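You operate a simulated robot arm through the tools that you are given. There is no shell and no other tool. Be economical: measure what you need, move in short steps, check, and stop when the job is done.

The job below is to be done with a simulated robot arm. You get a single attempt, and the scene is never put back.

Task
Load the yellow rubber block into the turn plate's pocket and turn the plate a quarter turn clockwise.
Fine: bring the pocket to the yellow pointer first; shut the upper drawer.

Only the result counts: the job must be done as asked and must still hold three seconds after the hand-in. Knocking over, shifting, dropping, spilling or breaking anything else fails it.

Robot
A 6-joint arm with a two-finger parallel gripper, fixed in place. Base frame: the origin is at the foot of the arm, x ahead of it, y to its left, z up. Units: mm, degrees, N and s.
With the tool pointing down near the work surface it reaches from about 220 to 660 mm from the base axis. Its first joint turns from -66.0 to 66.0 degrees. Payload 2.9 kg.
The tool frame sits at the grasp point between the pads (the TCP): z along the fingers, y along the line on which they close. The tips reach 30 mm beyond it. The gripper opens to 110 mm. The fingers are 20 mm wide and 10 mm thick; the gripper's body (48 by 112 mm) begins 55 mm behind the TCP.
Orientation is that of the tool frame in the base frame, as [roll, pitch, yaw] about the fixed x, y, z axes, in that order (R = Rz(yaw) Ry(pitch) Rx(roll)). With the fingers straight down and closing along the base's y, the tool's x points along the base's -x, its y along +y and its z along -z.

Tools
- The arm moves only by the tool jog_arm. Its argument "commands" is a list of rows, each a list of 3 entries, a list of its own where there are three numbers: the turn, a rotation vector about the tool's x, y, z in degrees, then the shift along the tool's x, y, z in cm, then the closure in counts, from 0 (fully open) to 255 (shut). In form: [[[rx, ry, rz], [tx, ty, tz], grip], ...]. A call has 1 to 20 rows; each row is the pose to reach, as a shift and turn from the pose commanded when the call began, along the tool's axes at that moment. Rows are played at 5 a second. More than 50 mm and 8.6 degrees between two rows, or a gripper value outside its range, and nothing of the call is played. A pose out of reach is approached as far as the arm can. The call stops where the force on the tool passes 70 N (or 10 N more than at its start, if that is more) or the arm is blocked; 0.2 s more then pass. Each finger travels about 108 mm/s and halts on what it meets, pressing with about 27 N; the grip force reading is that of the motor and also rises with nothing between the fingers. The clock runs only during rows and for 0.2 s after the last one: add rows that repeat a pose to give the fingers time. It gives the time, the measured TCP pose, the force on the tool (base axes), the opening and the grip force at its end, in the units of the frame above (readings bear some noise), with the torque about the TCP (base axes, N m) and any sound that the robot's microphone picked up.
- Cameras (640 x 400 px; columns grow to the right, rows downward): "scene" is fixed at [71.3, 409.3, 1416.4]; the picture's right is [-0.89, -0.45, 0.00], its down [-0.15, 0.31, -0.94] and it looks along [0.42, -0.84, -0.34] (base axes); focal length 316 px, centre (320, 200). "wrist" rides on the gripper at [72, 17, -103] in the tool frame; the picture's right is [-0.23, 0.97, 0.00], its down [-0.76, -0.18, -0.62] and it looks along [-0.61, -0.14, 0.78] (tool axes); focal length 222 px, centre (320, 200). There is no depth. A picture from a camera that has moved, and an enlarged one, comes with that camera's place and axes in the base frame and with its lens. The place of the scene camera against the robot may be out by one fixed shift of up to 18 mm in any direction.
- camera(camera): a new picture of that camera. No time passes.
- zoom(camera, box): a new picture of the part [left, top, right, bottom] of that camera's present view, enlarged. No time passes.
- sign_off(): hands the job in; it is judged then, once.

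Go step by step. Nothing tells you positions but the pictures and the camera data: compare them with the known pose of the tool, close in by small moves and look again before you grip or let go. The budget is 120 turns and 64 pictures, counting those below and the enlarged ones. Unless the task says otherwise, let go and move clear before handing in, and close with one line.

The tools are called after ">>>" by a JSON object that holds its "api" and its "payload". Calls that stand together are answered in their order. jog_arm: Moves the arm, as the interface text tells. Its arguments: {"type":"object","properties":{"commands":{"type":"array","items":{"type":"array"}}},"required":["commands"]} The other tools are called the same way: camera (camera) takes a picture; zoom (camera, box) takes an enlarged picture of a part of a camera's view; sign_off () hands the job in.

At the start:

```text
clock: 0.0
ee_pos: [303.8, -94.7, 1312.5]
tool_rot: [180.0, 0.1, 180.0]
ft_force: [-0.2, 0.7, 0.3]
moment: [-0.02, -0.02, -0.01]
opening: 110.2
gripper_force: 0.1
```

scene: 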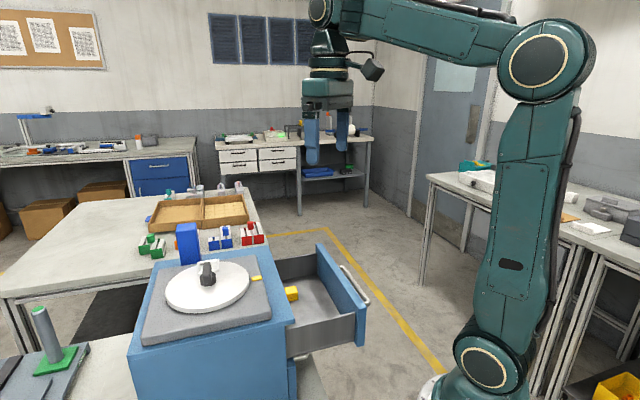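
wrist: 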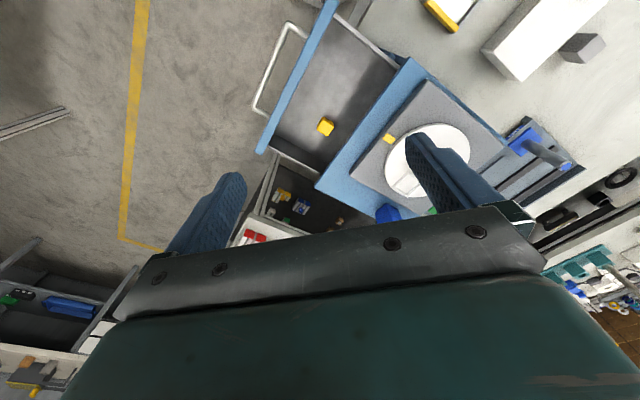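

I see a blue cabinet with an open upper drawer holding a yellow block, and a white turn plate with a dark knob/handle on top. I'll look closer first.

>>> {"api": "zoom", "payload": {"camera": "scene", "box": [120, 210, 380, 372]}}

>>> {"api": "zoom", "payload": {"camera": "wrist", "box": [240, 0, 560, 230]}}

```text
2.46 times, centred on (250, 291) of scene
camera zoom: at [71.3, 409.3, 1416.4], right [-0.89, -0.45, 0.0], down [-0.15, 0.31, -0.94], along [0.42, -0.84, -0.34], focal length 777 px, centre (492, -24)
```

zoom: 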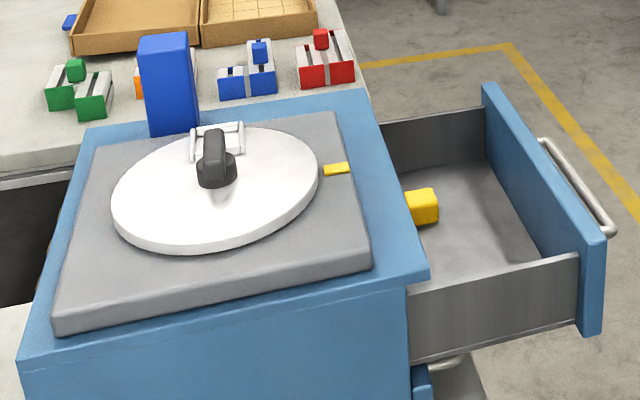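

```text
1.74 times, centred on (400, 115) of wrist
camera zoom: at [229.7, -78.1, 1418.3], right [0.23, 0.97, 0.0], down [0.76, -0.18, 0.62], along [0.61, -0.14, -0.78], focal length 386 px, centre (181, 348)
```

zoom: 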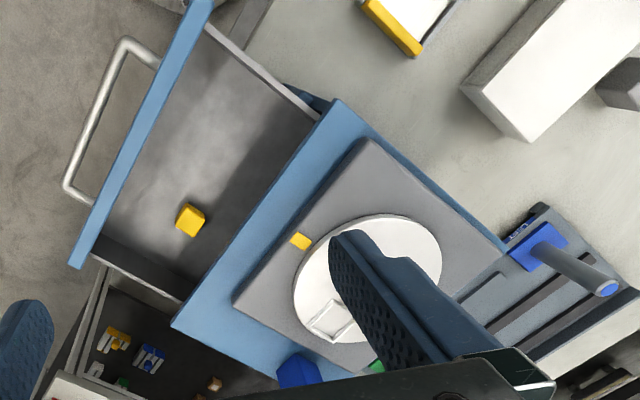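

The plate seems to be around (456, 62), z about 1074, and the pointer around (401, -1). The block is near (395, -104) with z about 970, and the cabinet is turned about 45°. I'll turn the tool 45° and move to look down at the plate.

>>> {"api": "jog_arm", "payload": {"commands": [[[0, 0, -7.5], [-0.4, 1.3, 1.0], 0], [[0, 0, -15], [-0.9, 2.6, 2.0], 0], [[0, 0, -22.5], [-1.3, 3.9, 3.1], 0], [[0, 0, -30], [-1.7, 5.1, 4.1], 0], [[0, 0, -37.5], [-2.2, 6.4, 5.1], 0], [[0, 0, -45], [-2.6, 7.7, 6.2], 0], [[0, 0, -45], [-2.6, 7.7, 6.2], 0]]}}

>>> {"api": "camera", "payload": {"camera": "wrist"}}

```text
clock: 1.6
ee_pos: [330.1, -16.6, 1252.5]
tool_rot: [180.0, 0.0, -134.9]
ft_force: [-0.3, 0.0, -0.9]
moment: [-0.01, 0.01, 0.0]
opening: 109.9
gripper_force: 0.1
```

```text
59 pictures are left
camera wrist: at [265.5, -57.4, 1356.9], right [-0.53, 0.85, 0.0], down [0.66, 0.41, 0.62], along [0.53, 0.33, -0.78], focal length 222 px, centre (320, 200)
```

wrist: 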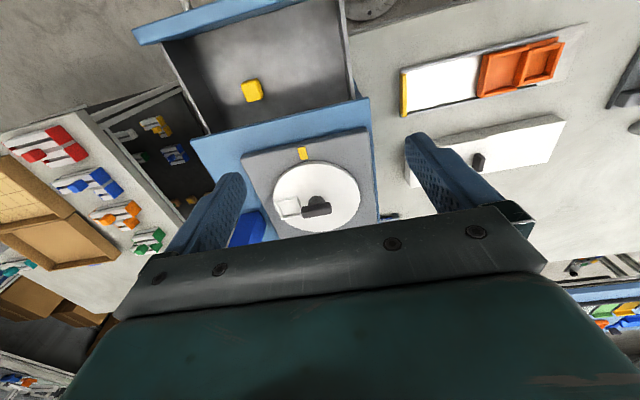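

>>> {"api": "zoom", "payload": {"camera": "wrist", "box": [220, 60, 420, 240]}}

```text
2.22 times, centred on (320, 150) of wrist
camera zoom: at [265.5, -57.4, 1356.9], right [-0.53, 0.85, 0.0], down [0.66, 0.41, 0.62], along [0.53, 0.33, -0.78], focal length 494 px, centre (320, 311)
```

zoom: 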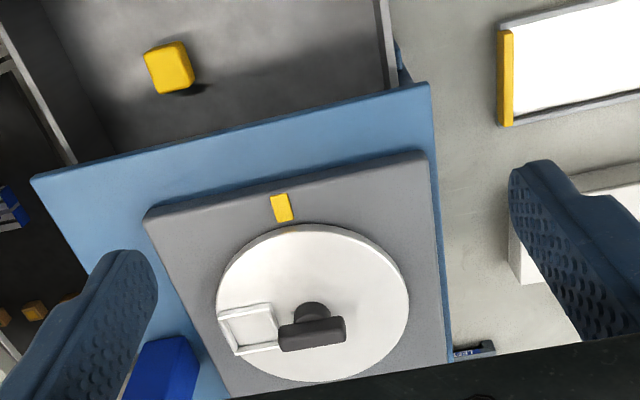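

The pocket is a white frame, about a quarter turn counter-clockwise of the pointer, and a dark T-handle sits at the plate's centre. I'll move closer over the plate to measure it.

>>> {"api": "jog_arm", "payload": {"commands": [[[0, 0, 0], [-3.7, -1.0, 2.0], 0], [[0, 0, 0], [-7.4, -2.0, 4.1], 0], [[0, 0, 0], [-11.1, -3.1, 6.2], 0], [[0, 0, 0], [-11.1, -3.1, 6.2], 0]]}}

>>> {"api": "camera", "payload": {"camera": "wrist"}}

>>> {"api": "zoom", "payload": {"camera": "scene", "box": [130, 190, 330, 315]}}

```text
clock: 2.6
ee_pos: [429.5, 38.5, 1188.4]
tool_rot: [-179.9, 0.1, -135.1]
ft_force: [-0.5, -0.4, 0.5]
moment: [0.0, 0.02, -0.04]
opening: 110.2
gripper_force: 0.1
```

```text
57 pictures are left
camera wrist: at [366.5, -1.3, 1292.3], right [-0.53, 0.85, 0.0], down [0.66, 0.41, 0.62], along [0.53, 0.33, -0.78], focal length 222 px, centre (320, 200)
```

wrist: 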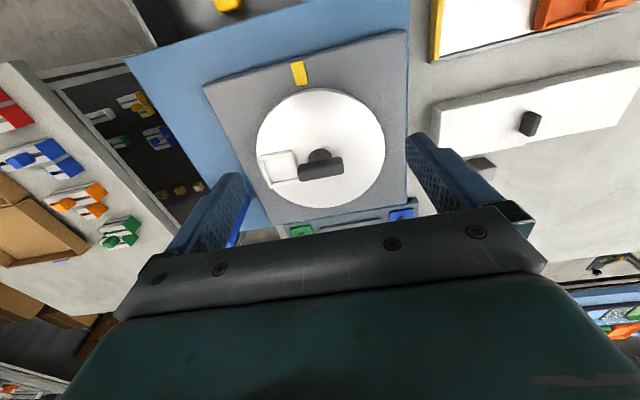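

```text
3.20 times, centred on (230, 252) of scene
camera zoom: at [71.3, 409.3, 1416.4], right [-0.89, -0.45, 0.0], down [-0.15, 0.31, -0.94], along [0.42, -0.84, -0.34], focal length 1010 px, centre (608, 32)
```

zoom: 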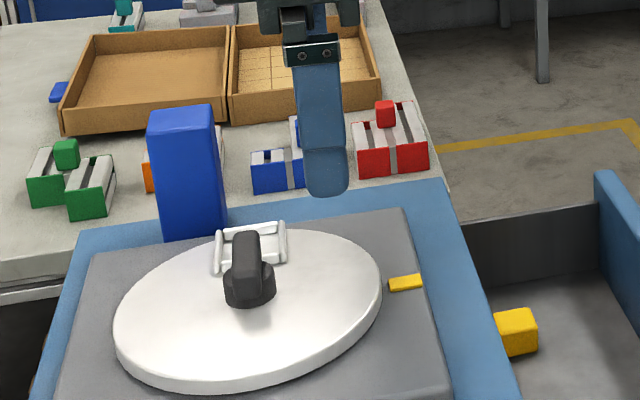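

The handle and pocket are visible now, so I'll enlarge that part to measure them.

>>> {"api": "zoom", "payload": {"camera": "wrist", "box": [230, 50, 410, 230]}}

```text
2.22 times, centred on (320, 140) of wrist
camera zoom: at [366.5, -1.3, 1292.3], right [-0.53, 0.85, 0.0], down [0.66, 0.41, 0.62], along [0.53, 0.33, -0.78], focal length 494 px, centre (320, 333)
```

zoom: 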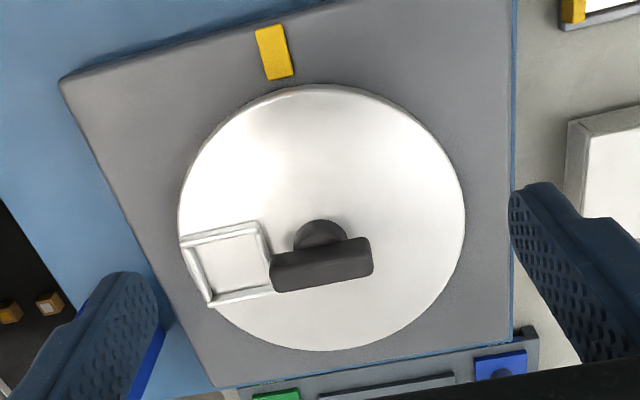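

The plate's centre is at about (455.7, 56.7), its top at z about 1075, and the T-bar's top about 35 mm higher, lying along the tool's y axis. I'll centre over it and turn the tool so that the fingers close across the bar.

>>> {"api": "jog_arm", "payload": {"commands": [[[0, 0, -8], [-0.6, -0.1, 0], 140], [[0, 0, -16], [-1.2, -0.2, 0], 140], [[0, 0, -24], [-1.8, -0.3, 0], 140], [[0, 0, -32], [-2.4, -0.4, 0], 140], [[0, 0, -40], [-3.14, -0.57, 0], 140], [[0, 0, -48], [-3.14, -0.57, 0], 140], [[0, 0, -56], [-3.14, -0.57, 0], 140], [[0, 0, -64], [-3.14, -0.57, 0], 140], [[0, 0, -72], [-3.14, -0.57, 0], 140], [[0, 0, -80], [-3.14, -0.57, 0], 140], [[0, 0, -87], [-3.14, -0.57, 0], 140], [[0, 0, -87], [-3.14, -0.57, 0], 140], [[0, 0, -87], [-3.14, -0.57, 0], 140]]}}

>>> {"api": "zoom", "payload": {"camera": "wrist", "box": [200, 50, 440, 230]}}

```text
clock: 5.4
ee_pos: [455.5, 57.5, 1188.8]
tool_rot: [-180.0, -0.1, -47.9]
ft_force: [0.4, -0.7, -0.5]
moment: [-0.02, -0.02, -0.04]
opening: 49.5
gripper_force: 0.1
```

```text
2.22 times, centred on (320, 140) of wrist
camera zoom: at [490.9, -8.3, 1294.2], right [-0.88, -0.48, 0.0], down [-0.38, 0.68, 0.62], along [-0.3, 0.55, -0.78], focal length 494 px, centre (320, 333)
```

zoom: 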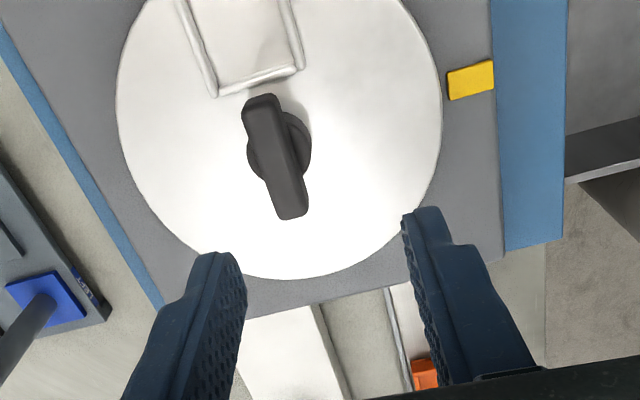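

Comparing the two views corrects the axis to about (470.5, 65), the plate top to z about 1062 and the bar to z about 1085. The bar is along the tool's x axis. I'll re-centre, lower partway and check.

>>> {"api": "jog_arm", "payload": {"commands": [[[0, 0, 0], [0.44, -1.65, 1.5], 140], [[0, 0, 0], [0.44, -1.65, 4.0], 140], [[0, 0, 0], [0.44, -1.65, 4.0], 140]]}}

>>> {"api": "camera", "payload": {"camera": "wrist"}}

>>> {"api": "zoom", "payload": {"camera": "scene", "box": [130, 190, 330, 315]}}

```text
clock: 6.2
ee_pos: [470.4, 66.1, 1150.1]
tool_rot: [179.9, -0.1, -48.0]
ft_force: [-0.5, -0.6, -0.6]
moment: [-0.01, 0.04, 0.0]
opening: 49.5
gripper_force: 0.1
```

```text
53 pictures are left
camera wrist: at [506.4, -0.3, 1254.6], right [-0.88, -0.48, 0.0], down [-0.38, 0.68, 0.62], along [-0.3, 0.55, -0.78], focal length 222 px, centre (320, 200)
```

wrist: 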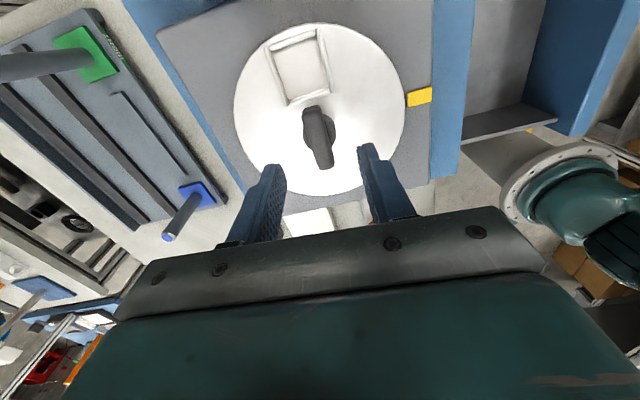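

```text
3.20 times, centred on (230, 252) of scene
camera zoom: at [71.3, 409.3, 1416.4], right [-0.89, -0.45, 0.0], down [-0.15, 0.31, -0.94], along [0.42, -0.84, -0.34], focal length 1010 px, centre (608, 32)
```

zoom: 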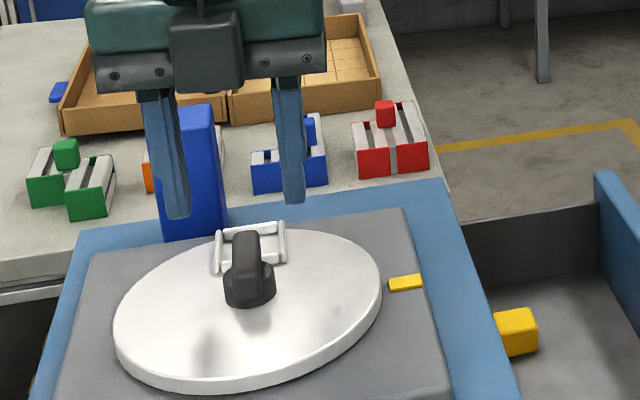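

The bar is centred between the fingers. I'll lower about 47 mm and close on it.

>>> {"api": "jog_arm", "payload": {"commands": [[[0, 0, 0], [0, 0, 1.5], 140], [[0, 0, 0], [0, 0, 3.0], 140], [[0, 0, 0], [0, 0, 4.0], 140], [[0, 0, 0], [0, 0, 4.7], 140], [[0, 0, 0], [0, 0, 4.7], 140]]}}

>>> {"api": "camera", "payload": {"camera": "wrist"}}

>>> {"api": "zoom", "payload": {"camera": "scene", "box": [130, 190, 330, 315]}}

```text
clock: 7.4
ee_pos: [470.9, 64.6, 1105.1]
tool_rot: [-180.0, -0.1, -48.0]
ft_force: [1.0, -0.5, 0.0]
moment: [-0.01, -0.01, -0.01]
opening: 49.6
gripper_force: 0.0
```

```text
51 pictures are left
camera wrist: at [506.7, -0.8, 1208.1], right [-0.88, -0.48, 0.0], down [-0.38, 0.69, 0.62], along [-0.3, 0.55, -0.78], focal length 222 px, centre (320, 200)
```

wrist: 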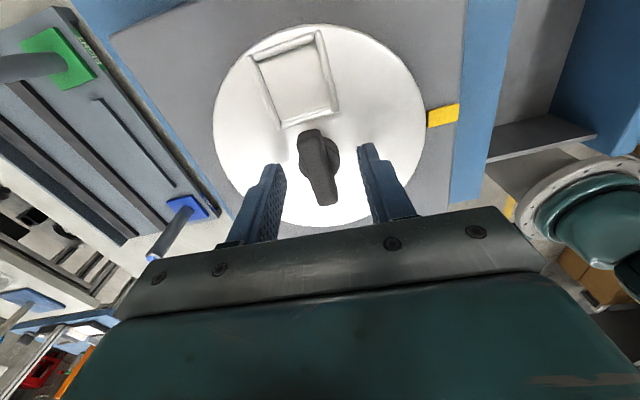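

```text
3.20 times, centred on (230, 252) of scene
camera zoom: at [71.3, 409.3, 1416.4], right [-0.89, -0.45, 0.0], down [-0.15, 0.31, -0.94], along [0.42, -0.84, -0.34], focal length 1010 px, centre (608, 32)
```

zoom: 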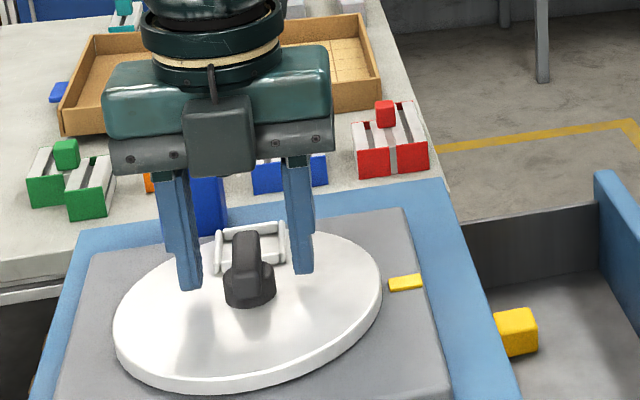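

The fingers straddle the bar at the right height. I'll close on it.

>>> {"api": "jog_arm", "payload": {"commands": [[[0, 0, 0], [0, 0, 0], 180], [[0, 0, 0], [0, 0, 0], 230], [[0, 0, 0], [0, 0, 0], 255], [[0, 0, 0], [0, 0, 0], 255]]}}

>>> {"api": "zoom", "payload": {"camera": "scene", "box": [130, 190, 330, 315]}}

>>> {"api": "zoom", "payload": {"camera": "wrist", "box": [200, 0, 480, 240]}}

```text
clock: 8.4
ee_pos: [471.8, 65.8, 1103.8]
tool_rot: [-179.9, -0.1, -47.9]
ft_force: [4.7, 3.4, -3.2]
moment: [-0.08, -0.47, 0.33]
opening: 27.1
gripper_force: 44.9
```

```text
3.20 times, centred on (230, 252) of scene
camera zoom: at [71.5, 409.4, 1416.3], right [-0.89, -0.45, 0.0], down [-0.16, 0.31, -0.94], along [0.42, -0.84, -0.34], focal length 1010 px, centre (608, 32)
```

zoom: 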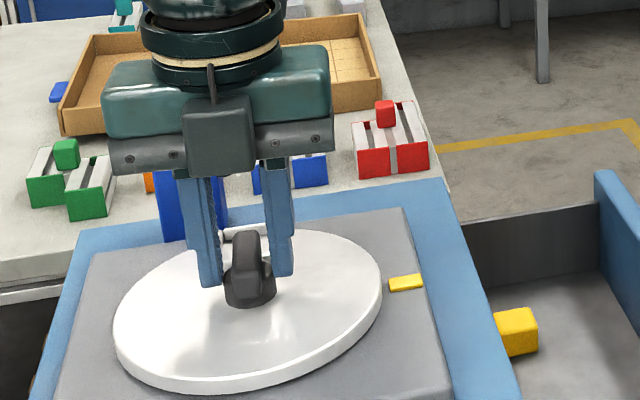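

```text
1.67 times, centred on (340, 120) of wrist
camera zoom: at [507.0, -0.5, 1208.2], right [-0.88, -0.48, 0.0], down [-0.38, 0.68, 0.62], along [-0.3, 0.55, -0.78], focal length 370 px, centre (287, 333)
```

zoom: 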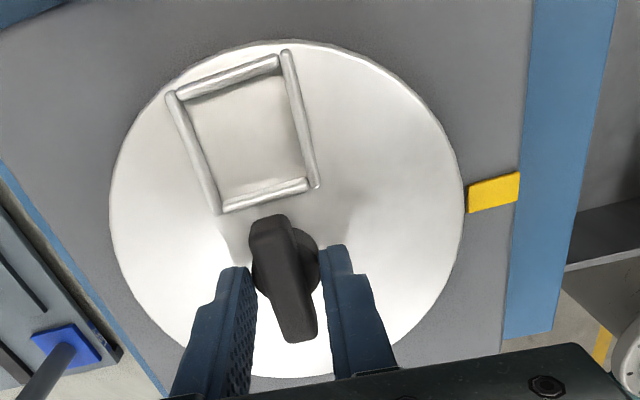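

The 27 mm opening means the fingers closed on the round post, not the bar. I'll open, raise about 9 mm and close on the bar itself.

>>> {"api": "jog_arm", "payload": {"commands": [[[0, 0, 0], [0, 0, 0], 160], [[0, 0, 0], [0, 0, -0.5], 160], [[0, 0, 0], [0, 0, -0.9], 160], [[0, 0, 0], [0, 0, -0.9], 220], [[0, 0, 0], [0, 0, -0.9], 255], [[0, 0, 0], [0, 0, -0.9], 255], [[0, 0, 0], [0, 0, -0.9], 255]]}}

```text
clock: 10.0
ee_pos: [471.3, 65.3, 1112.5]
tool_rot: [-180.0, -0.1, -47.9]
ft_force: [3.1, 1.5, -0.1]
moment: [-0.08, 0.15, 0.99]
opening: 15.7
gripper_force: 45.1
```

The bar is gripped at 15.7 mm. From the picture, the pocket is about 90° from the pointer, so I'll turn the handle 90° clockwise.

>>> {"api": "jog_arm", "payload": {"commands": [[[0, 0, 5], [0, 0, 0], 255], [[0, 0, 10], [0, 0, 0], 255], [[0, 0, 15], [0, 0, 0], 255], [[0, 0, 20], [0, 0, 0], 255], [[0, 0, 25], [0, 0, 0], 255], [[0, 0, 30], [0, 0, 0], 255], [[0, 0, 30], [0, 0, 0], 255]]}}

>>> {"api": "zoom", "payload": {"camera": "wrist", "box": [200, 0, 480, 240]}}

```text
clock: 11.6
ee_pos: [471.1, 65.9, 1112.5]
tool_rot: [-179.8, -0.1, -77.7]
ft_force: [2.8, 13.4, 0.8]
moment: [-0.25, -0.24, 2.31]
opening: 29.5
gripper_force: 44.9
```

```text
1.67 times, centred on (340, 120) of wrist
camera zoom: at [469.0, -8.9, 1216.9], right [-1.0, 0.01, 0.0], down [0.01, 0.78, 0.62], along [0.01, 0.62, -0.78], focal length 370 px, centre (287, 333)
```

zoom: 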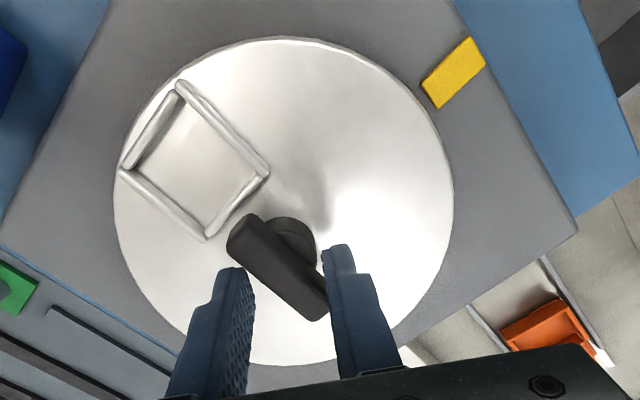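

The bar slipped in the jaws, since the opening went to 29.5 mm, and the plate barely moved. The plate is stiff and the squeeze alone is too weak. I'll let go, rise and look.

>>> {"api": "jog_arm", "payload": {"commands": [[[0, 0, 0], [0, 0, 0], 130], [[0, 0, 0], [0, 0, 0], 130], [[0, 0, 0], [0, 0, -2], 130], [[0, 0, 0], [0, 0, -5], 130], [[0, 0, 0], [0, 0, -5], 130]]}}

>>> {"api": "zoom", "payload": {"camera": "wrist", "box": [200, 20, 460, 220]}}

>>> {"api": "zoom", "payload": {"camera": "scene", "box": [140, 235, 270, 335]}}

```text
clock: 12.8
ee_pos: [469.6, 66.1, 1161.9]
tool_rot: [179.9, 0.0, -78.0]
ft_force: [0.4, 0.0, -0.3]
moment: [0.02, 0.0, 0.01]
opening: 53.9
gripper_force: 0.0
```

```text
2.00 times, centred on (330, 120) of wrist
camera zoom: at [467.0, -9.4, 1266.6], right [-1.0, 0.02, 0.0], down [0.02, 0.78, 0.62], along [0.01, 0.62, -0.78], focal length 444 px, centre (300, 360)
```

zoom: 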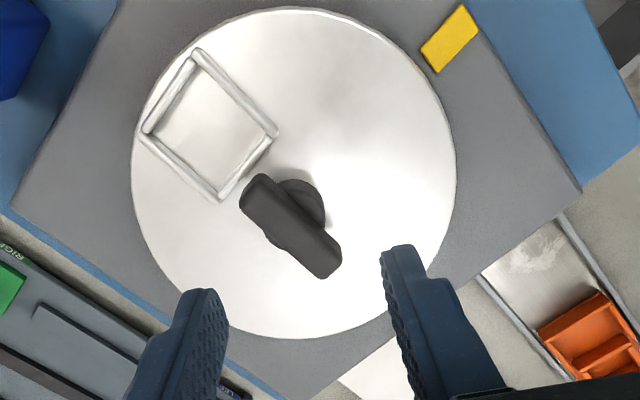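

```text
4.00 times, centred on (205, 285) of scene
camera zoom: at [71.3, 409.3, 1416.4], right [-0.89, -0.45, 0.0], down [-0.15, 0.31, -0.94], along [0.42, -0.84, -0.34], focal length 1263 px, centre (780, -140)
```

zoom: 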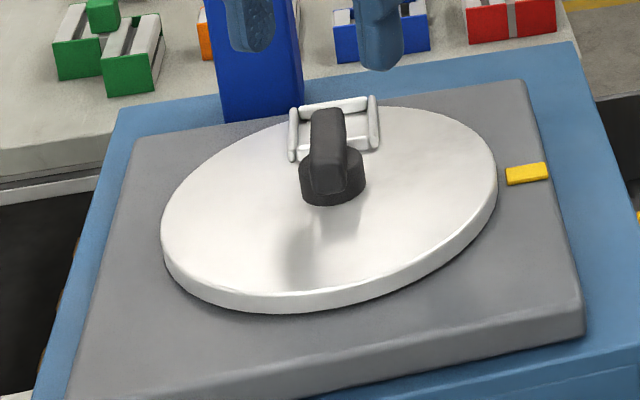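

The plate hasn't turned. The pocket is four low rails at about (505, 31), 48 mm from the axis and exactly 90° from the pointer at (409, 3). I'll turn the plate like a dial, with closed fingertips inside the pocket, because that has much more leverage. First I'll go above the pocket.

>>> {"api": "jog_arm", "payload": {"commands": [[[0, 0, 8], [0.6, -0.4, 0], 255], [[0, 0, 16], [1.2, -0.8, 0], 255], [[0, 0, 24], [1.8, -1.2, 0], 255], [[0, 0, 32], [2.4, -1.6, 0], 255], [[0, 0, 40], [3.0, -2.0, 0], 255], [[0, 0, 48], [3.6, -2.4, 0], 255], [[0, 0, 57], [4.17, -2.73, 0], 255], [[0, 0, 57], [4.17, -2.73, 0], 255], [[0, 0, 57], [4.17, -2.73, 1.5], 255], [[0, 0, 57], [4.17, -2.73, 3], 255], [[0, 0, 57], [4.17, -2.73, 3], 255]]}}

>>> {"api": "zoom", "payload": {"camera": "wrist", "box": [220, 20, 480, 220]}}

>>> {"api": "zoom", "payload": {"camera": "scene", "box": [140, 225, 270, 325]}}

```text
refused: row 7 steps farther than a row can; nothing moved
```

```text
2.00 times, centred on (350, 120) of wrist
camera zoom: at [467.0, -9.4, 1266.6], right [-1.0, 0.02, 0.0], down [0.02, 0.78, 0.62], along [0.01, 0.62, -0.78], focal length 444 px, centre (260, 360)
```

zoom: 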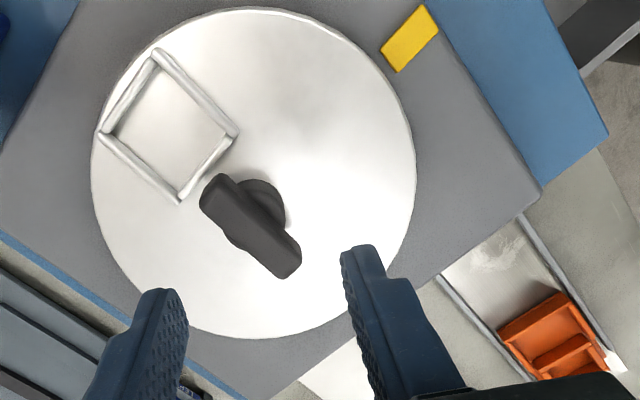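

```text
4.00 times, centred on (205, 275) of scene
camera zoom: at [71.3, 409.3, 1416.4], right [-0.89, -0.45, 0.0], down [-0.15, 0.31, -0.94], along [0.42, -0.84, -0.34], focal length 1263 px, centre (780, -100)
```

zoom: 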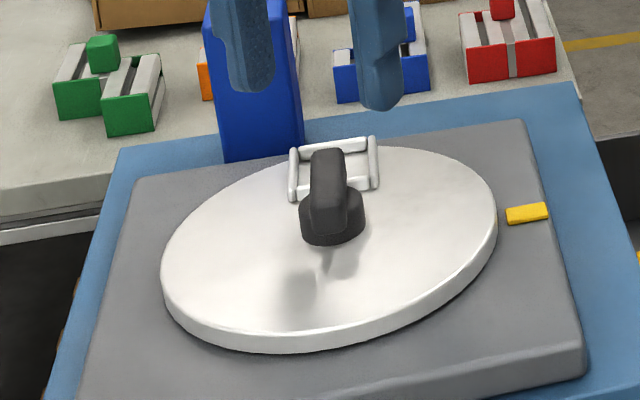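

The call was refused because one step turned too far, and nothing moved. I'll repeat it with smaller steps.

>>> {"api": "jog_arm", "payload": {"commands": [[[0, 0, 8], [0.6, -0.4, 0], 255], [[0, 0, 16], [1.2, -0.8, 0], 255], [[0, 0, 24], [1.8, -1.2, 0], 255], [[0, 0, 32], [2.4, -1.6, 0], 255], [[0, 0, 40], [3.0, -2.0, 0], 255], [[0, 0, 48], [3.6, -2.4, 0], 255], [[0, 0, 56], [4.17, -2.73, 0], 255], [[0, 0, 57], [4.17, -2.73, 0], 255], [[0, 0, 57], [4.17, -2.73, 1.5], 255], [[0, 0, 57], [4.17, -2.73, 3], 255], [[0, 0, 57], [4.17, -2.73, 3], 255]]}}

>>> {"api": "camera", "payload": {"camera": "wrist"}}

>>> {"api": "zoom", "payload": {"camera": "scene", "box": [140, 225, 270, 325]}}

```text
clock: 15.2
ee_pos: [505.8, 29.4, 1132.1]
tool_rot: [-179.8, 0.0, -135.0]
ft_force: [-1.0, 0.7, 0.8]
moment: [-0.01, 0.01, 0.0]
opening: 0.0
gripper_force: 26.6
```

```text
42 pictures are left
camera wrist: at [441.9, -11.0, 1236.4], right [-0.53, 0.85, 0.0], down [0.66, 0.41, 0.62], along [0.53, 0.33, -0.78], focal length 222 px, centre (320, 200)
```

wrist: 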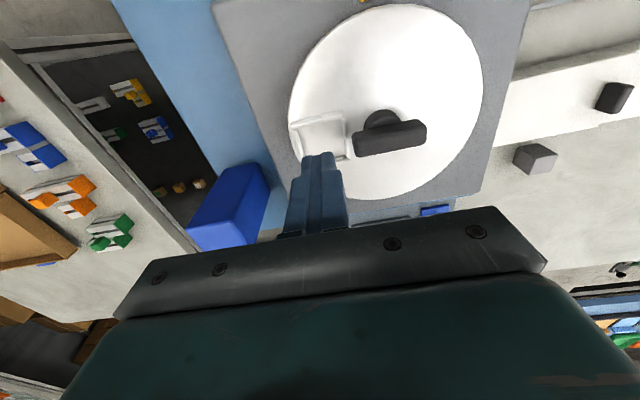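

```text
4.00 times, centred on (205, 275) of scene
camera zoom: at [71.3, 409.3, 1416.4], right [-0.89, -0.45, 0.0], down [-0.15, 0.31, -0.94], along [0.42, -0.84, -0.34], focal length 1263 px, centre (780, -100)
```

zoom: 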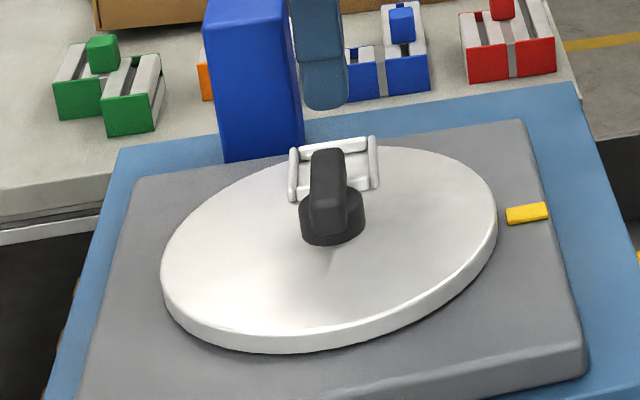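

The fingertips are centred over the pocket. I'll go down slowly and watch the force.

>>> {"api": "jog_arm", "payload": {"commands": [[[0, 0, 0], [0, 0, 1.5], 255], [[0, 0, 0], [0, 0, 2.8], 255], [[0, 0, 0], [0, 0, 3.3], 255], [[0, 0, 0], [0, 0, 3.5], 255], [[0, 0, 0], [0, 0, 3.5], 255]]}}

>>> {"api": "zoom", "payload": {"camera": "scene", "box": [140, 225, 270, 325]}}

>>> {"api": "zoom", "payload": {"camera": "wrist", "box": [240, 60, 440, 220]}}

```text
clock: 16.4
ee_pos: [505.2, 30.6, 1097.1]
tool_rot: [179.9, -0.1, -135.0]
ft_force: [-0.3, -0.2, 0.3]
moment: [0.0, -0.01, -0.03]
opening: 0.1
gripper_force: 27.3
```

```text
4.00 times, centred on (205, 275) of scene
camera zoom: at [71.3, 409.3, 1416.4], right [-0.89, -0.45, 0.0], down [-0.15, 0.31, -0.94], along [0.42, -0.84, -0.34], focal length 1263 px, centre (780, -100)
```

zoom: 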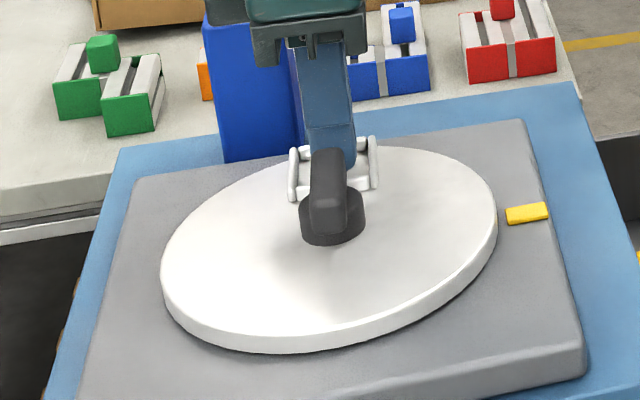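

```text
2.50 times, centred on (340, 140) of wrist
camera zoom: at [441.4, -10.2, 1201.5], right [-0.53, 0.85, 0.0], down [0.66, 0.41, 0.62], along [0.53, 0.33, -0.78], focal length 555 px, centre (270, 350)
```

zoom: 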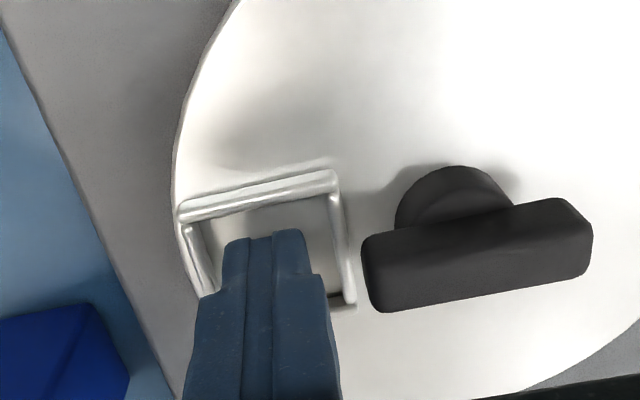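

No contact yet. I'll creep further down.

>>> {"api": "jog_arm", "payload": {"commands": [[[0, 0, 0], [0, 0, 0.1], 255], [[0, 0, 0], [0, 0, 0.2], 255], [[0, 0, 0], [0, 0, 0.3], 255], [[0, 0, 0], [0, 0, 0.3], 255]]}}

```text
clock: 17.4
ee_pos: [506.6, 29.4, 1094.1]
tool_rot: [-180.0, 0.1, -135.2]
ft_force: [0.5, -0.3, 0.4]
moment: [0.0, 0.01, 0.04]
opening: 0.0
gripper_force: 28.1
```

>>> {"api": "jog_arm", "payload": {"commands": [[[0, 0, 0], [0, 0, 0.1], 255], [[0, 0, 0], [0, 0, 0.2], 255], [[0, 0, 0], [0, 0, 0.2], 255]]}}

>>> {"api": "zoom", "payload": {"camera": "wrist", "box": [240, 60, 440, 220]}}

```text
clock: 18.2
ee_pos: [506.7, 29.4, 1091.6]
tool_rot: [-179.9, 0.1, -134.9]
ft_force: [-0.6, 0.8, 5.3]
moment: [-0.02, 0.11, 0.03]
opening: 0.0
gripper_force: 26.9
```

```text
2.50 times, centred on (340, 140) of wrist
camera zoom: at [442.1, -9.6, 1196.8], right [-0.53, 0.85, 0.0], down [0.66, 0.41, 0.62], along [0.53, 0.33, -0.78], focal length 555 px, centre (270, 350)
```

zoom: 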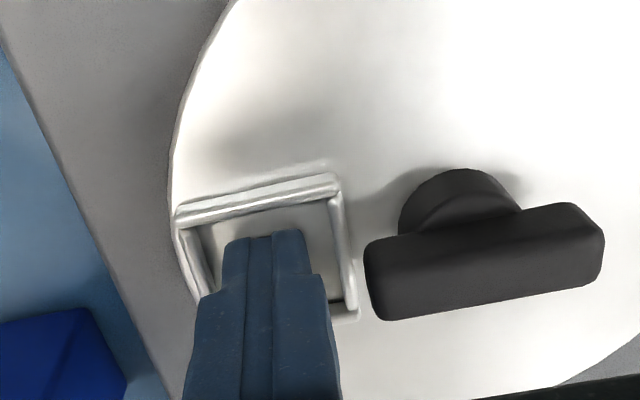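

The tips touched the pocket floor at TCP z 1091.6, so the floor is at about 1061.7. I'll lift 1 mm and start a clockwise arc about the axis.

>>> {"api": "jog_arm", "payload": {"commands": [[[0, 0, 0], [0, 0, -0.12], 255], [[0, 0, 3], [0.26, 0.01, -0.12], 255], [[0, 0, 6], [0.52, 0.03, -0.12], 255], [[0, 0, 9], [0.78, 0.06, -0.12], 255], [[0, 0, 12], [1.03, 0.11, -0.12], 255], [[0, 0, 15], [1.29, 0.17, -0.12], 255], [[0, 0, 18], [1.54, 0.24, -0.12], 255], [[0, 0, 18], [1.54, 0.24, -0.12], 255]]}}

>>> {"api": "zoom", "payload": {"camera": "wrist", "box": [220, 0, 470, 220]}}

```text
clock: 20.0
ee_pos: [501.9, 25.1, 1094.8]
tool_rot: [-179.4, 1.4, -152.3]
ft_force: [54.5, 36.4, -11.2]
moment: [0.98, -1.31, 0.52]
opening: 0.0
gripper_force: 26.5
```

```text
1.82 times, centred on (345, 110) of wrist
camera zoom: at [426.0, 5.7, 1196.8], right [-0.25, 0.97, 0.0], down [0.74, 0.19, 0.64], along [0.62, 0.16, -0.77], focal length 404 px, centre (274, 364)
```

zoom: 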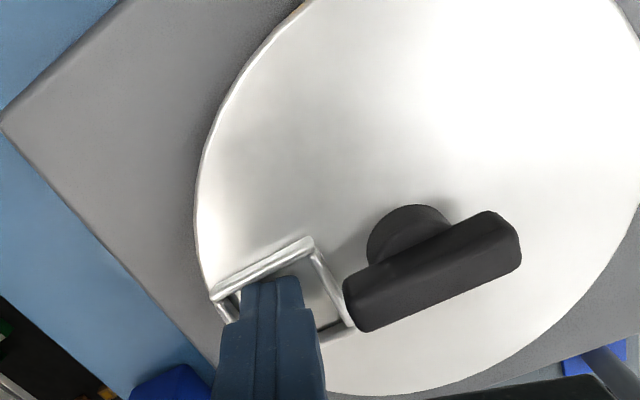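

The plate took 65 N clockwise at this radius, about 3 Nm, without moving, so it's locked that way. I'll relax and test a small push the other way, to tell an end stop from a lock.

>>> {"api": "jog_arm", "payload": {"commands": [[[0, 0, -5], [-0.43, 0.02, 0], 255], [[0, 0, -10], [-0.86, 0.08, 0], 255], [[0, 0, -15], [-1.29, 0.17, 0], 255], [[0, 0, -20], [-1.7, 0.3, 0], 255], [[0, 0, -25], [-2.1, 0.47, 0], 255], [[0, 0, -28], [-2.33, 0.58, 0], 255], [[0, 0, -31], [-2.56, 0.71, 0], 255], [[0, 0, -31], [-2.56, 0.71, 0], 255]]}}

>>> {"api": "zoom", "payload": {"camera": "wrist", "box": [220, 0, 470, 220]}}

```text
clock: 21.8
ee_pos: [512.3, 38.6, 1094.7]
tool_rot: [179.9, 0.0, -121.9]
ft_force: [-0.8, 0.2, -1.5]
moment: [-0.07, 0.02, 0.0]
opening: 0.2
gripper_force: 26.9
```

```text
1.82 times, centred on (345, 110) of wrist
camera zoom: at [459.4, -14.4, 1197.9], right [-0.71, 0.71, 0.0], down [0.55, 0.55, 0.62], along [0.44, 0.44, -0.78], focal length 404 px, centre (274, 364)
```

zoom: 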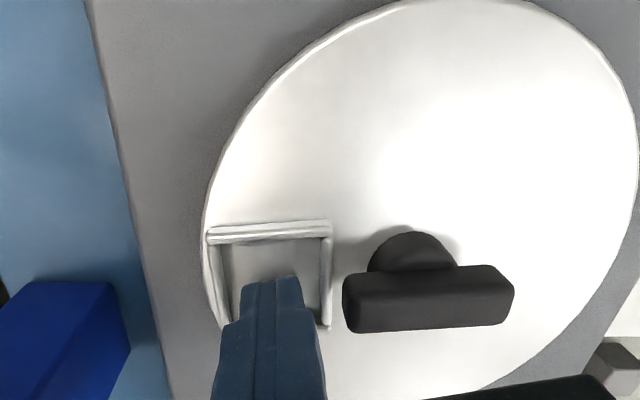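

There's no force yet this way. I'll push a few degrees further counter-clockwise.

>>> {"api": "jog_arm", "payload": {"commands": [[[0, 0, -3], [-0.26, 0.01, 0], 255], [[0, 0, -6], [-0.52, 0.03, 0], 255], [[0, 0, -9], [-0.78, 0.06, 0], 255], [[0, 0, -9], [-0.78, 0.06, 0], 255]]}}

>>> {"api": "zoom", "payload": {"camera": "wrist", "box": [220, 0, 470, 220]}}

```text
clock: 22.8
ee_pos: [516.2, 45.2, 1093.4]
tool_rot: [-179.9, 0.0, -112.9]
ft_force: [-0.2, -0.3, 0.3]
moment: [0.02, 0.01, 0.01]
opening: 0.1
gripper_force: 27.0
```

```text
1.82 times, centred on (345, 110) of wrist
camera zoom: at [472.2, -15.0, 1198.0], right [-0.81, 0.59, 0.0], down [0.46, 0.63, 0.62], along [0.37, 0.5, -0.78], focal length 404 px, centre (274, 364)
```

zoom: 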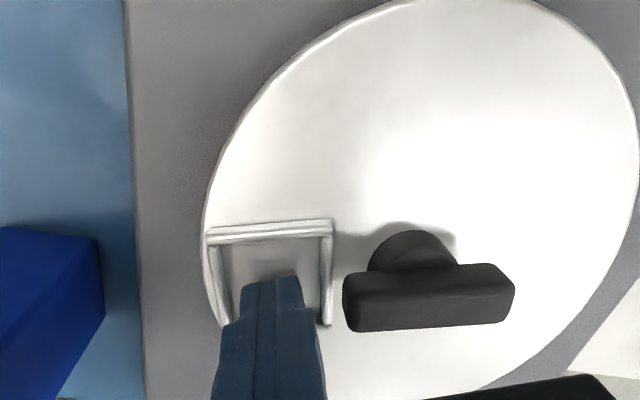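

The plate turns freely counter-clockwise and its clockwise end stop is right at the start position. So the pocket must reach the pointer the long way round, 270° counter-clockwise. I'll keep dialling that way with the tool's yaw fixed.

>>> {"api": "jog_arm", "payload": {"commands": [[[0, 0, 0], [-0.86, 0.08, 0], 255], [[0, 0, 0], [-1.69, 0.3, 0], 255], [[0, 0, 0], [-2.48, 0.66, 0], 255], [[0, 0, 0], [-3.18, 1.16, 0], 255], [[0, 0, 0], [-3.79, 1.77, 0], 255], [[0, 0, 0], [-4.29, 2.48, 0], 255], [[0, 0, 0], [-4.65, 3.26, 0], 255], [[0, 0, 0], [-4.87, 4.09, 0], 255], [[0, 0, 0], [-4.95, 4.95, 0], 255], [[0, 0, 0], [-4.95, 4.95, 0], 255]]}}

>>> {"api": "camera", "payload": {"camera": "wrist"}}

```text
clock: 25.0
ee_pos: [490.4, 111.6, 1093.7]
tool_rot: [-179.9, 0.0, -113.1]
ft_force: [0.2, 0.2, -0.3]
moment: [-0.01, -0.02, 0.02]
opening: 0.0
gripper_force: 26.9
```

```text
34 pictures are left
camera wrist: at [445.5, 50.6, 1198.3], right [-0.81, 0.59, 0.0], down [0.46, 0.63, 0.62], along [0.37, 0.5, -0.78], focal length 222 px, centre (320, 200)
```

wrist: 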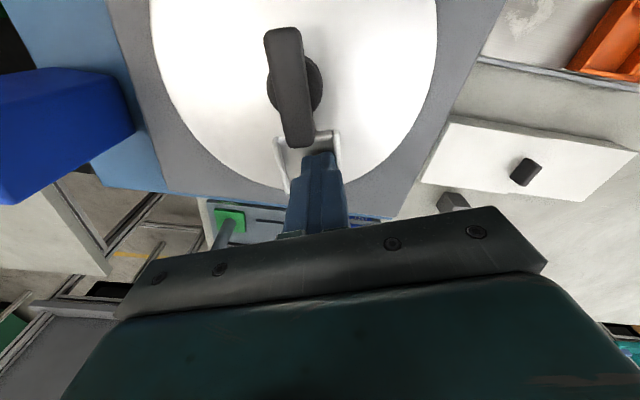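

It follows well. I'll continue the arc counter-clockwise towards the pointer.

>>> {"api": "jog_arm", "payload": {"commands": [[[0, 0, 0], [0.08, 0.86, 0], 255], [[0, 0, 0], [0.3, 1.69, 0], 255], [[0, 0, 0], [0.66, 2.48, 0], 255], [[0, 0, 0], [1.16, 3.18, 0], 255], [[0, 0, 0], [1.77, 3.79, 0], 255], [[0, 0, 0], [2.48, 4.29, 0], 255], [[0, 0, 0], [3.26, 4.65, 0], 255], [[0, 0, 0], [4.09, 4.87, 0], 255], [[0, 0, 0], [4.95, 4.95, 0], 255], [[0, 0, 0], [5.81, 4.87, 0], 255], [[0, 0, 0], [6.64, 4.65, 0], 255], [[0, 0, 0], [7.43, 4.29, 0], 255], [[0, 0, 0], [8.13, 3.79, 0], 255], [[0, 0, 0], [8.74, 3.18, 0], 255], [[0, 0, 0], [9.24, 2.48, 0], 255], [[0, 0, 0], [9.24, 2.48, 0], 255]]}}

>>> {"api": "camera", "payload": {"camera": "wrist"}}

```text
clock: 28.4
ee_pos: [432.7, 35.0, 1092.5]
tool_rot: [-179.8, 0.0, -113.0]
ft_force: [0.0, 0.8, 0.2]
moment: [-0.01, 0.03, -0.01]
opening: 0.0
gripper_force: 27.0
```

```text
33 pictures are left
camera wrist: at [387.8, -25.6, 1197.2], right [-0.81, 0.59, 0.0], down [0.46, 0.63, 0.62], along [0.37, 0.5, -0.78], focal length 222 px, centre (320, 200)
```

wrist: 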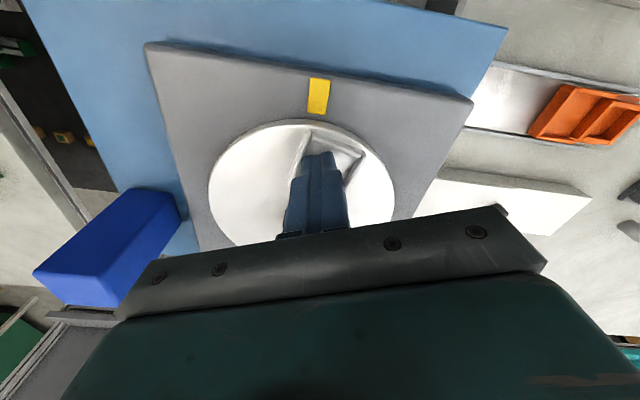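

The pocket is about 10° short of the pointer. I'll nudge it further, then lift clear, back off and measure.

>>> {"api": "jog_arm", "payload": {"commands": [[[0, 0, 0], [0.2, -0.38, 0], 255], [[0, 0, 0], [0.335, -0.7, 0], 255], [[0, 0, 0], [0.335, -0.7, 0], 255], [[0, 0, 0], [0.335, -0.7, -2], 255], [[0, 0, 0], [0.335, -0.7, -5], 255], [[0, 0, 7.5], [2.5, 0, -6], 255], [[0, 0, 15], [4.5, 0.8, -6], 255], [[0, 0, 22], [5.8, 1.5, -6], 255], [[0, 0, 22], [5.8, 1.5, -6], 255]]}}

>>> {"api": "zoom", "payload": {"camera": "wrist", "box": [220, 80, 460, 280]}}

>>> {"api": "camera", "payload": {"camera": "wrist"}}

```text
clock: 30.4
ee_pos: [396.5, -12.9, 1154.1]
tool_rot: [-179.9, 0.0, -135.1]
ft_force: [0.0, 0.1, 0.3]
moment: [-0.01, 0.02, 0.01]
opening: 0.0
gripper_force: 27.7
```

```text
2.00 times, centred on (340, 180) of wrist
camera zoom: at [331.8, -52.5, 1257.9], right [-0.53, 0.85, 0.0], down [0.66, 0.41, 0.62], along [0.53, 0.33, -0.78], focal length 444 px, centre (280, 240)
```

zoom: 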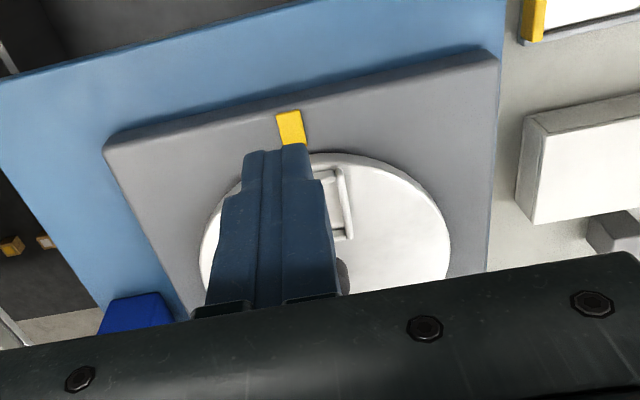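

```text
31 pictures are left
camera wrist: at [331.8, -52.5, 1257.9], right [-0.53, 0.85, 0.0], down [0.66, 0.41, 0.62], along [0.53, 0.33, -0.78], focal length 222 px, centre (320, 200)
```

wrist: 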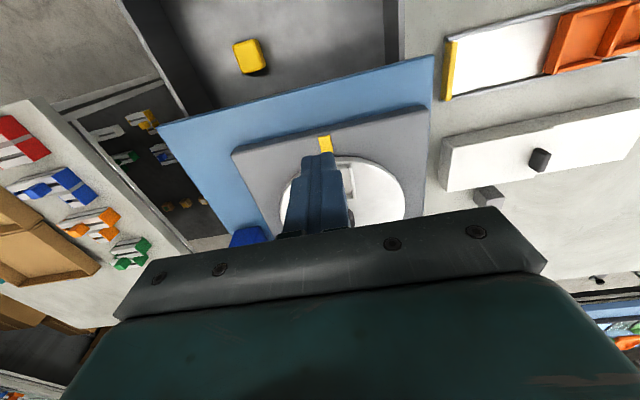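

The closed fingers hide the pocket, so I'll open them for a clear view.

>>> {"api": "jog_arm", "payload": {"commands": [[[0, 0, 0], [0, 0, -1.5], 100], [[0, 0, 0], [0, 0, -3], 0], [[0, 0, 0], [0, 0, -3], 0], [[0, 0, 0], [0, 0, -3], 0]]}}

>>> {"api": "zoom", "payload": {"camera": "wrist", "box": [220, 20, 420, 220]}}

```text
clock: 31.4
ee_pos: [395.5, -13.9, 1182.1]
tool_rot: [-179.9, 0.0, -135.1]
ft_force: [0.1, -0.7, 0.6]
moment: [-0.02, -0.01, 0.01]
opening: 110.1
gripper_force: 0.0
```

```text
2.00 times, centred on (320, 120) of wrist
camera zoom: at [331.3, -52.2, 1287.3], right [-0.53, 0.85, 0.0], down [0.66, 0.41, 0.62], along [0.53, 0.33, -0.78], focal length 444 px, centre (320, 360)
```

zoom: 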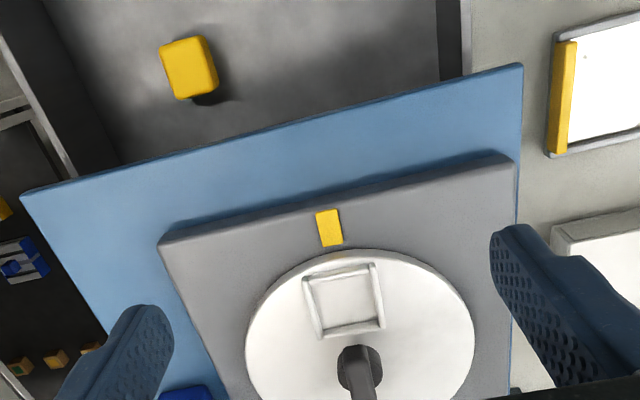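

The pocket lines up with the pointer to within about 2°. The block is near (401, -105, 957), about 30 mm outside the cabinet's top edge. I'll move over it.

>>> {"api": "jog_arm", "payload": {"commands": [[[0, 0, 0], [2.0, -2.3, 0], 0], [[0, 0, 0], [4.0, -4.6, 1.5], 0], [[0, 0, 0], [6.0, -6.8, 4.5], 0], [[0, 0, 0], [6.0, -6.8, 9.0], 0], [[0, 0, 0], [6.0, -6.8, 9.0], 0]]}}

>>> {"api": "camera", "payload": {"camera": "wrist"}}

>>> {"api": "zoom", "payload": {"camera": "scene", "box": [220, 210, 380, 350]}}

```text
clock: 32.6
ee_pos: [402.1, -105.0, 1094.8]
tool_rot: [180.0, -0.1, -135.0]
ft_force: [0.2, 0.4, -0.3]
moment: [-0.02, 0.01, 0.03]
opening: 110.1
gripper_force: 0.1
```

```text
29 pictures are left
camera wrist: at [337.8, -145.1, 1198.8], right [-0.53, 0.85, 0.0], down [0.66, 0.41, 0.62], along [0.53, 0.33, -0.78], focal length 222 px, centre (320, 200)
```

wrist: 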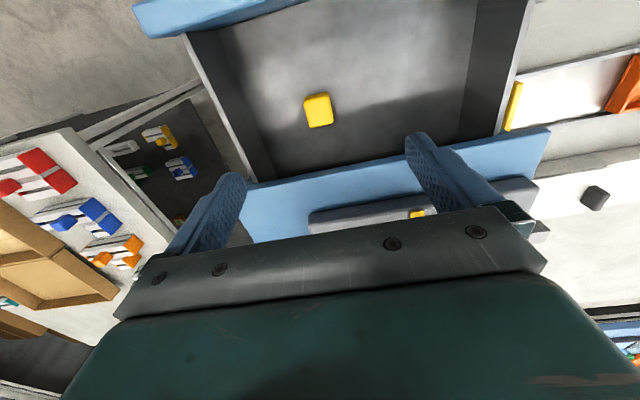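

```text
2.86 times, centred on (300, 280) of scene
camera zoom: at [71.3, 409.3, 1416.4], right [-0.89, -0.45, 0.0], down [-0.15, 0.31, -0.94], along [0.42, -0.84, -0.34], focal length 902 px, centre (377, -29)
```

zoom: 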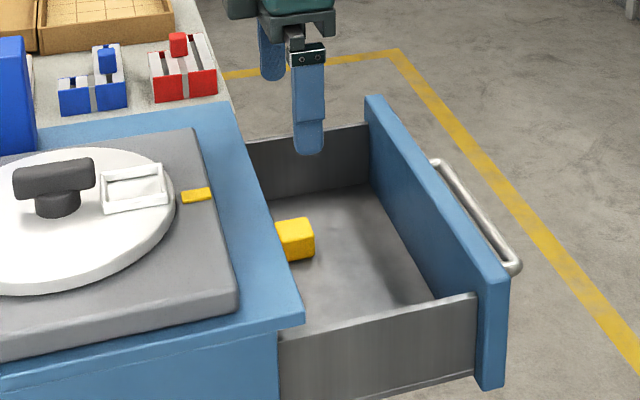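

The block is at about (402.6, -106), z about 948. I'll zoom in for its size and orientation.

>>> {"api": "zoom", "payload": {"camera": "wrist", "box": [240, 60, 400, 160]}}

```text
4.00 times, centred on (320, 110) of wrist
camera zoom: at [337.8, -145.1, 1198.8], right [-0.53, 0.85, 0.0], down [0.66, 0.41, 0.62], along [0.53, 0.33, -0.78], focal length 888 px, centre (320, 560)
```

zoom: 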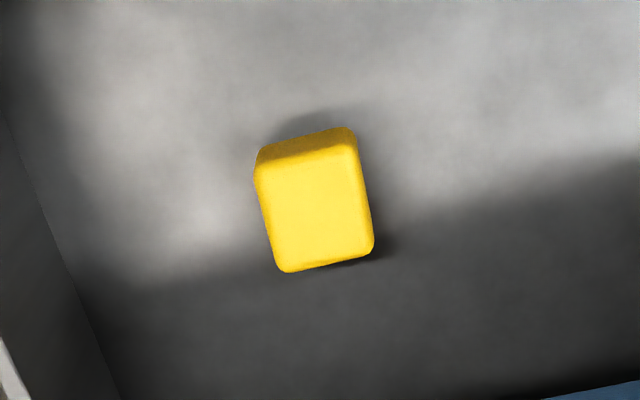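

The block is about 25 × 27 mm, lined up with the tool and right under the TCP. I'll tilt the tool 6° away from the cabinet edge for clearance, narrow the fingers and go down in stages.

>>> {"api": "jog_arm", "payload": {"commands": [[[0, -6, 0], [0.1, 0, 0], 120], [[0, -6, 0], [0.1, 0, 3], 120], [[0, -6, 0], [0.1, 0, 6], 120], [[0, -6, 0], [0.1, 0, 8.5], 120], [[0, -6, 0], [0.1, 0, 10.5], 120], [[0, -6, 0], [0.1, 0, 10.5], 120]]}}

>>> {"api": "camera", "payload": {"camera": "wrist"}}

>>> {"api": "zoom", "payload": {"camera": "scene", "box": [220, 210, 380, 350]}}

```text
clock: 34.0
ee_pos: [399.3, -103.8, 988.5]
tool_rot: [-179.9, 6.0, -135.1]
ft_force: [0.1, -0.4, 0.7]
moment: [-0.04, 0.02, 0.01]
opening: 58.2
gripper_force: 0.1
```

```text
26 pictures are left
camera wrist: at [329.1, -151.8, 1085.2], right [-0.53, 0.85, 0.02], down [0.61, 0.36, 0.7], along [0.59, 0.38, -0.71], focal length 222 px, centre (320, 200)
```

wrist: 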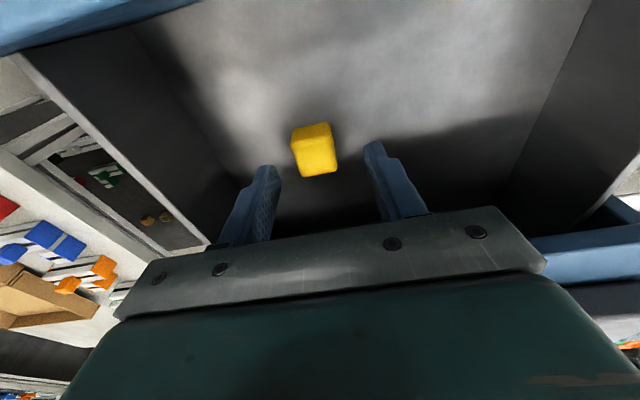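

```text
2.86 times, centred on (300, 280) of scene
camera zoom: at [71.3, 409.3, 1416.4], right [-0.89, -0.45, 0.0], down [-0.15, 0.31, -0.94], along [0.42, -0.84, -0.34], focal length 902 px, centre (377, -29)
```

zoom: 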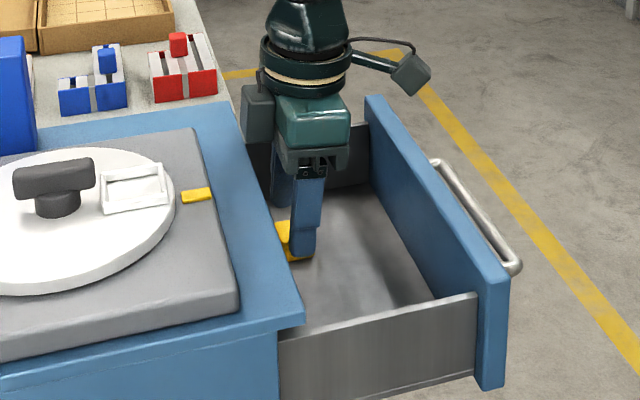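

The body is clear of the cabinet edge. I'll correct 3 mm sideways and lower further, watching for floor contact.

>>> {"api": "jog_arm", "payload": {"commands": [[[0, 0, 0], [0.15, -0.3, 0], 120], [[0, 0, 0], [0.2, -0.3, 0.5], 120], [[0, 0, 0], [0.25, -0.3, 1.0], 120], [[0, 0, 0], [0.27, -0.3, 1.2], 120], [[0, 0, 0], [0.27, -0.3, 1.2], 120]]}}

>>> {"api": "zoom", "payload": {"camera": "wrist", "box": [220, 90, 440, 250]}}

>>> {"api": "zoom", "payload": {"camera": "scene", "box": [260, 240, 340, 310]}}

```text
clock: 35.2
ee_pos: [402.2, -107.4, 976.3]
tool_rot: [180.0, 6.0, -135.0]
ft_force: [0.2, 0.4, -0.3]
moment: [-0.01, -0.03, -0.02]
opening: 58.3
gripper_force: 0.1
```

```text
2.50 times, centred on (330, 170) of wrist
camera zoom: at [330.2, -154.5, 1072.3], right [-0.53, 0.85, 0.02], down [0.61, 0.36, 0.7], along [0.59, 0.38, -0.71], focal length 555 px, centre (295, 275)
```

zoom: 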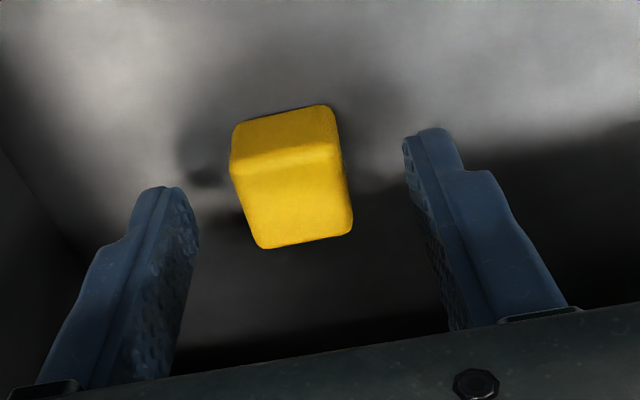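

```text
5.71 times, centred on (300, 275) of scene
camera zoom: at [71.3, 409.3, 1416.4], right [-0.89, -0.45, 0.0], down [-0.15, 0.31, -0.94], along [0.42, -0.84, -0.34], focal length 1804 px, centre (434, -229)
```

zoom: 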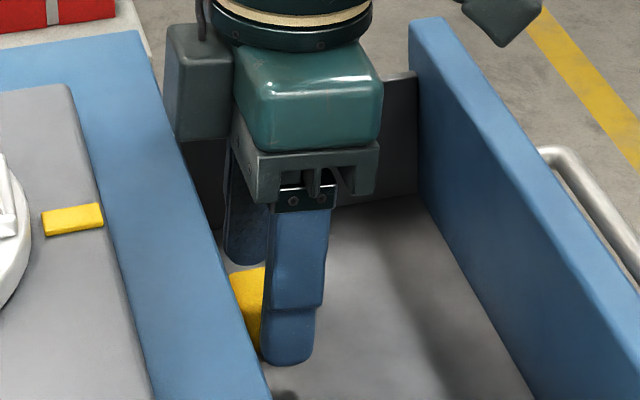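

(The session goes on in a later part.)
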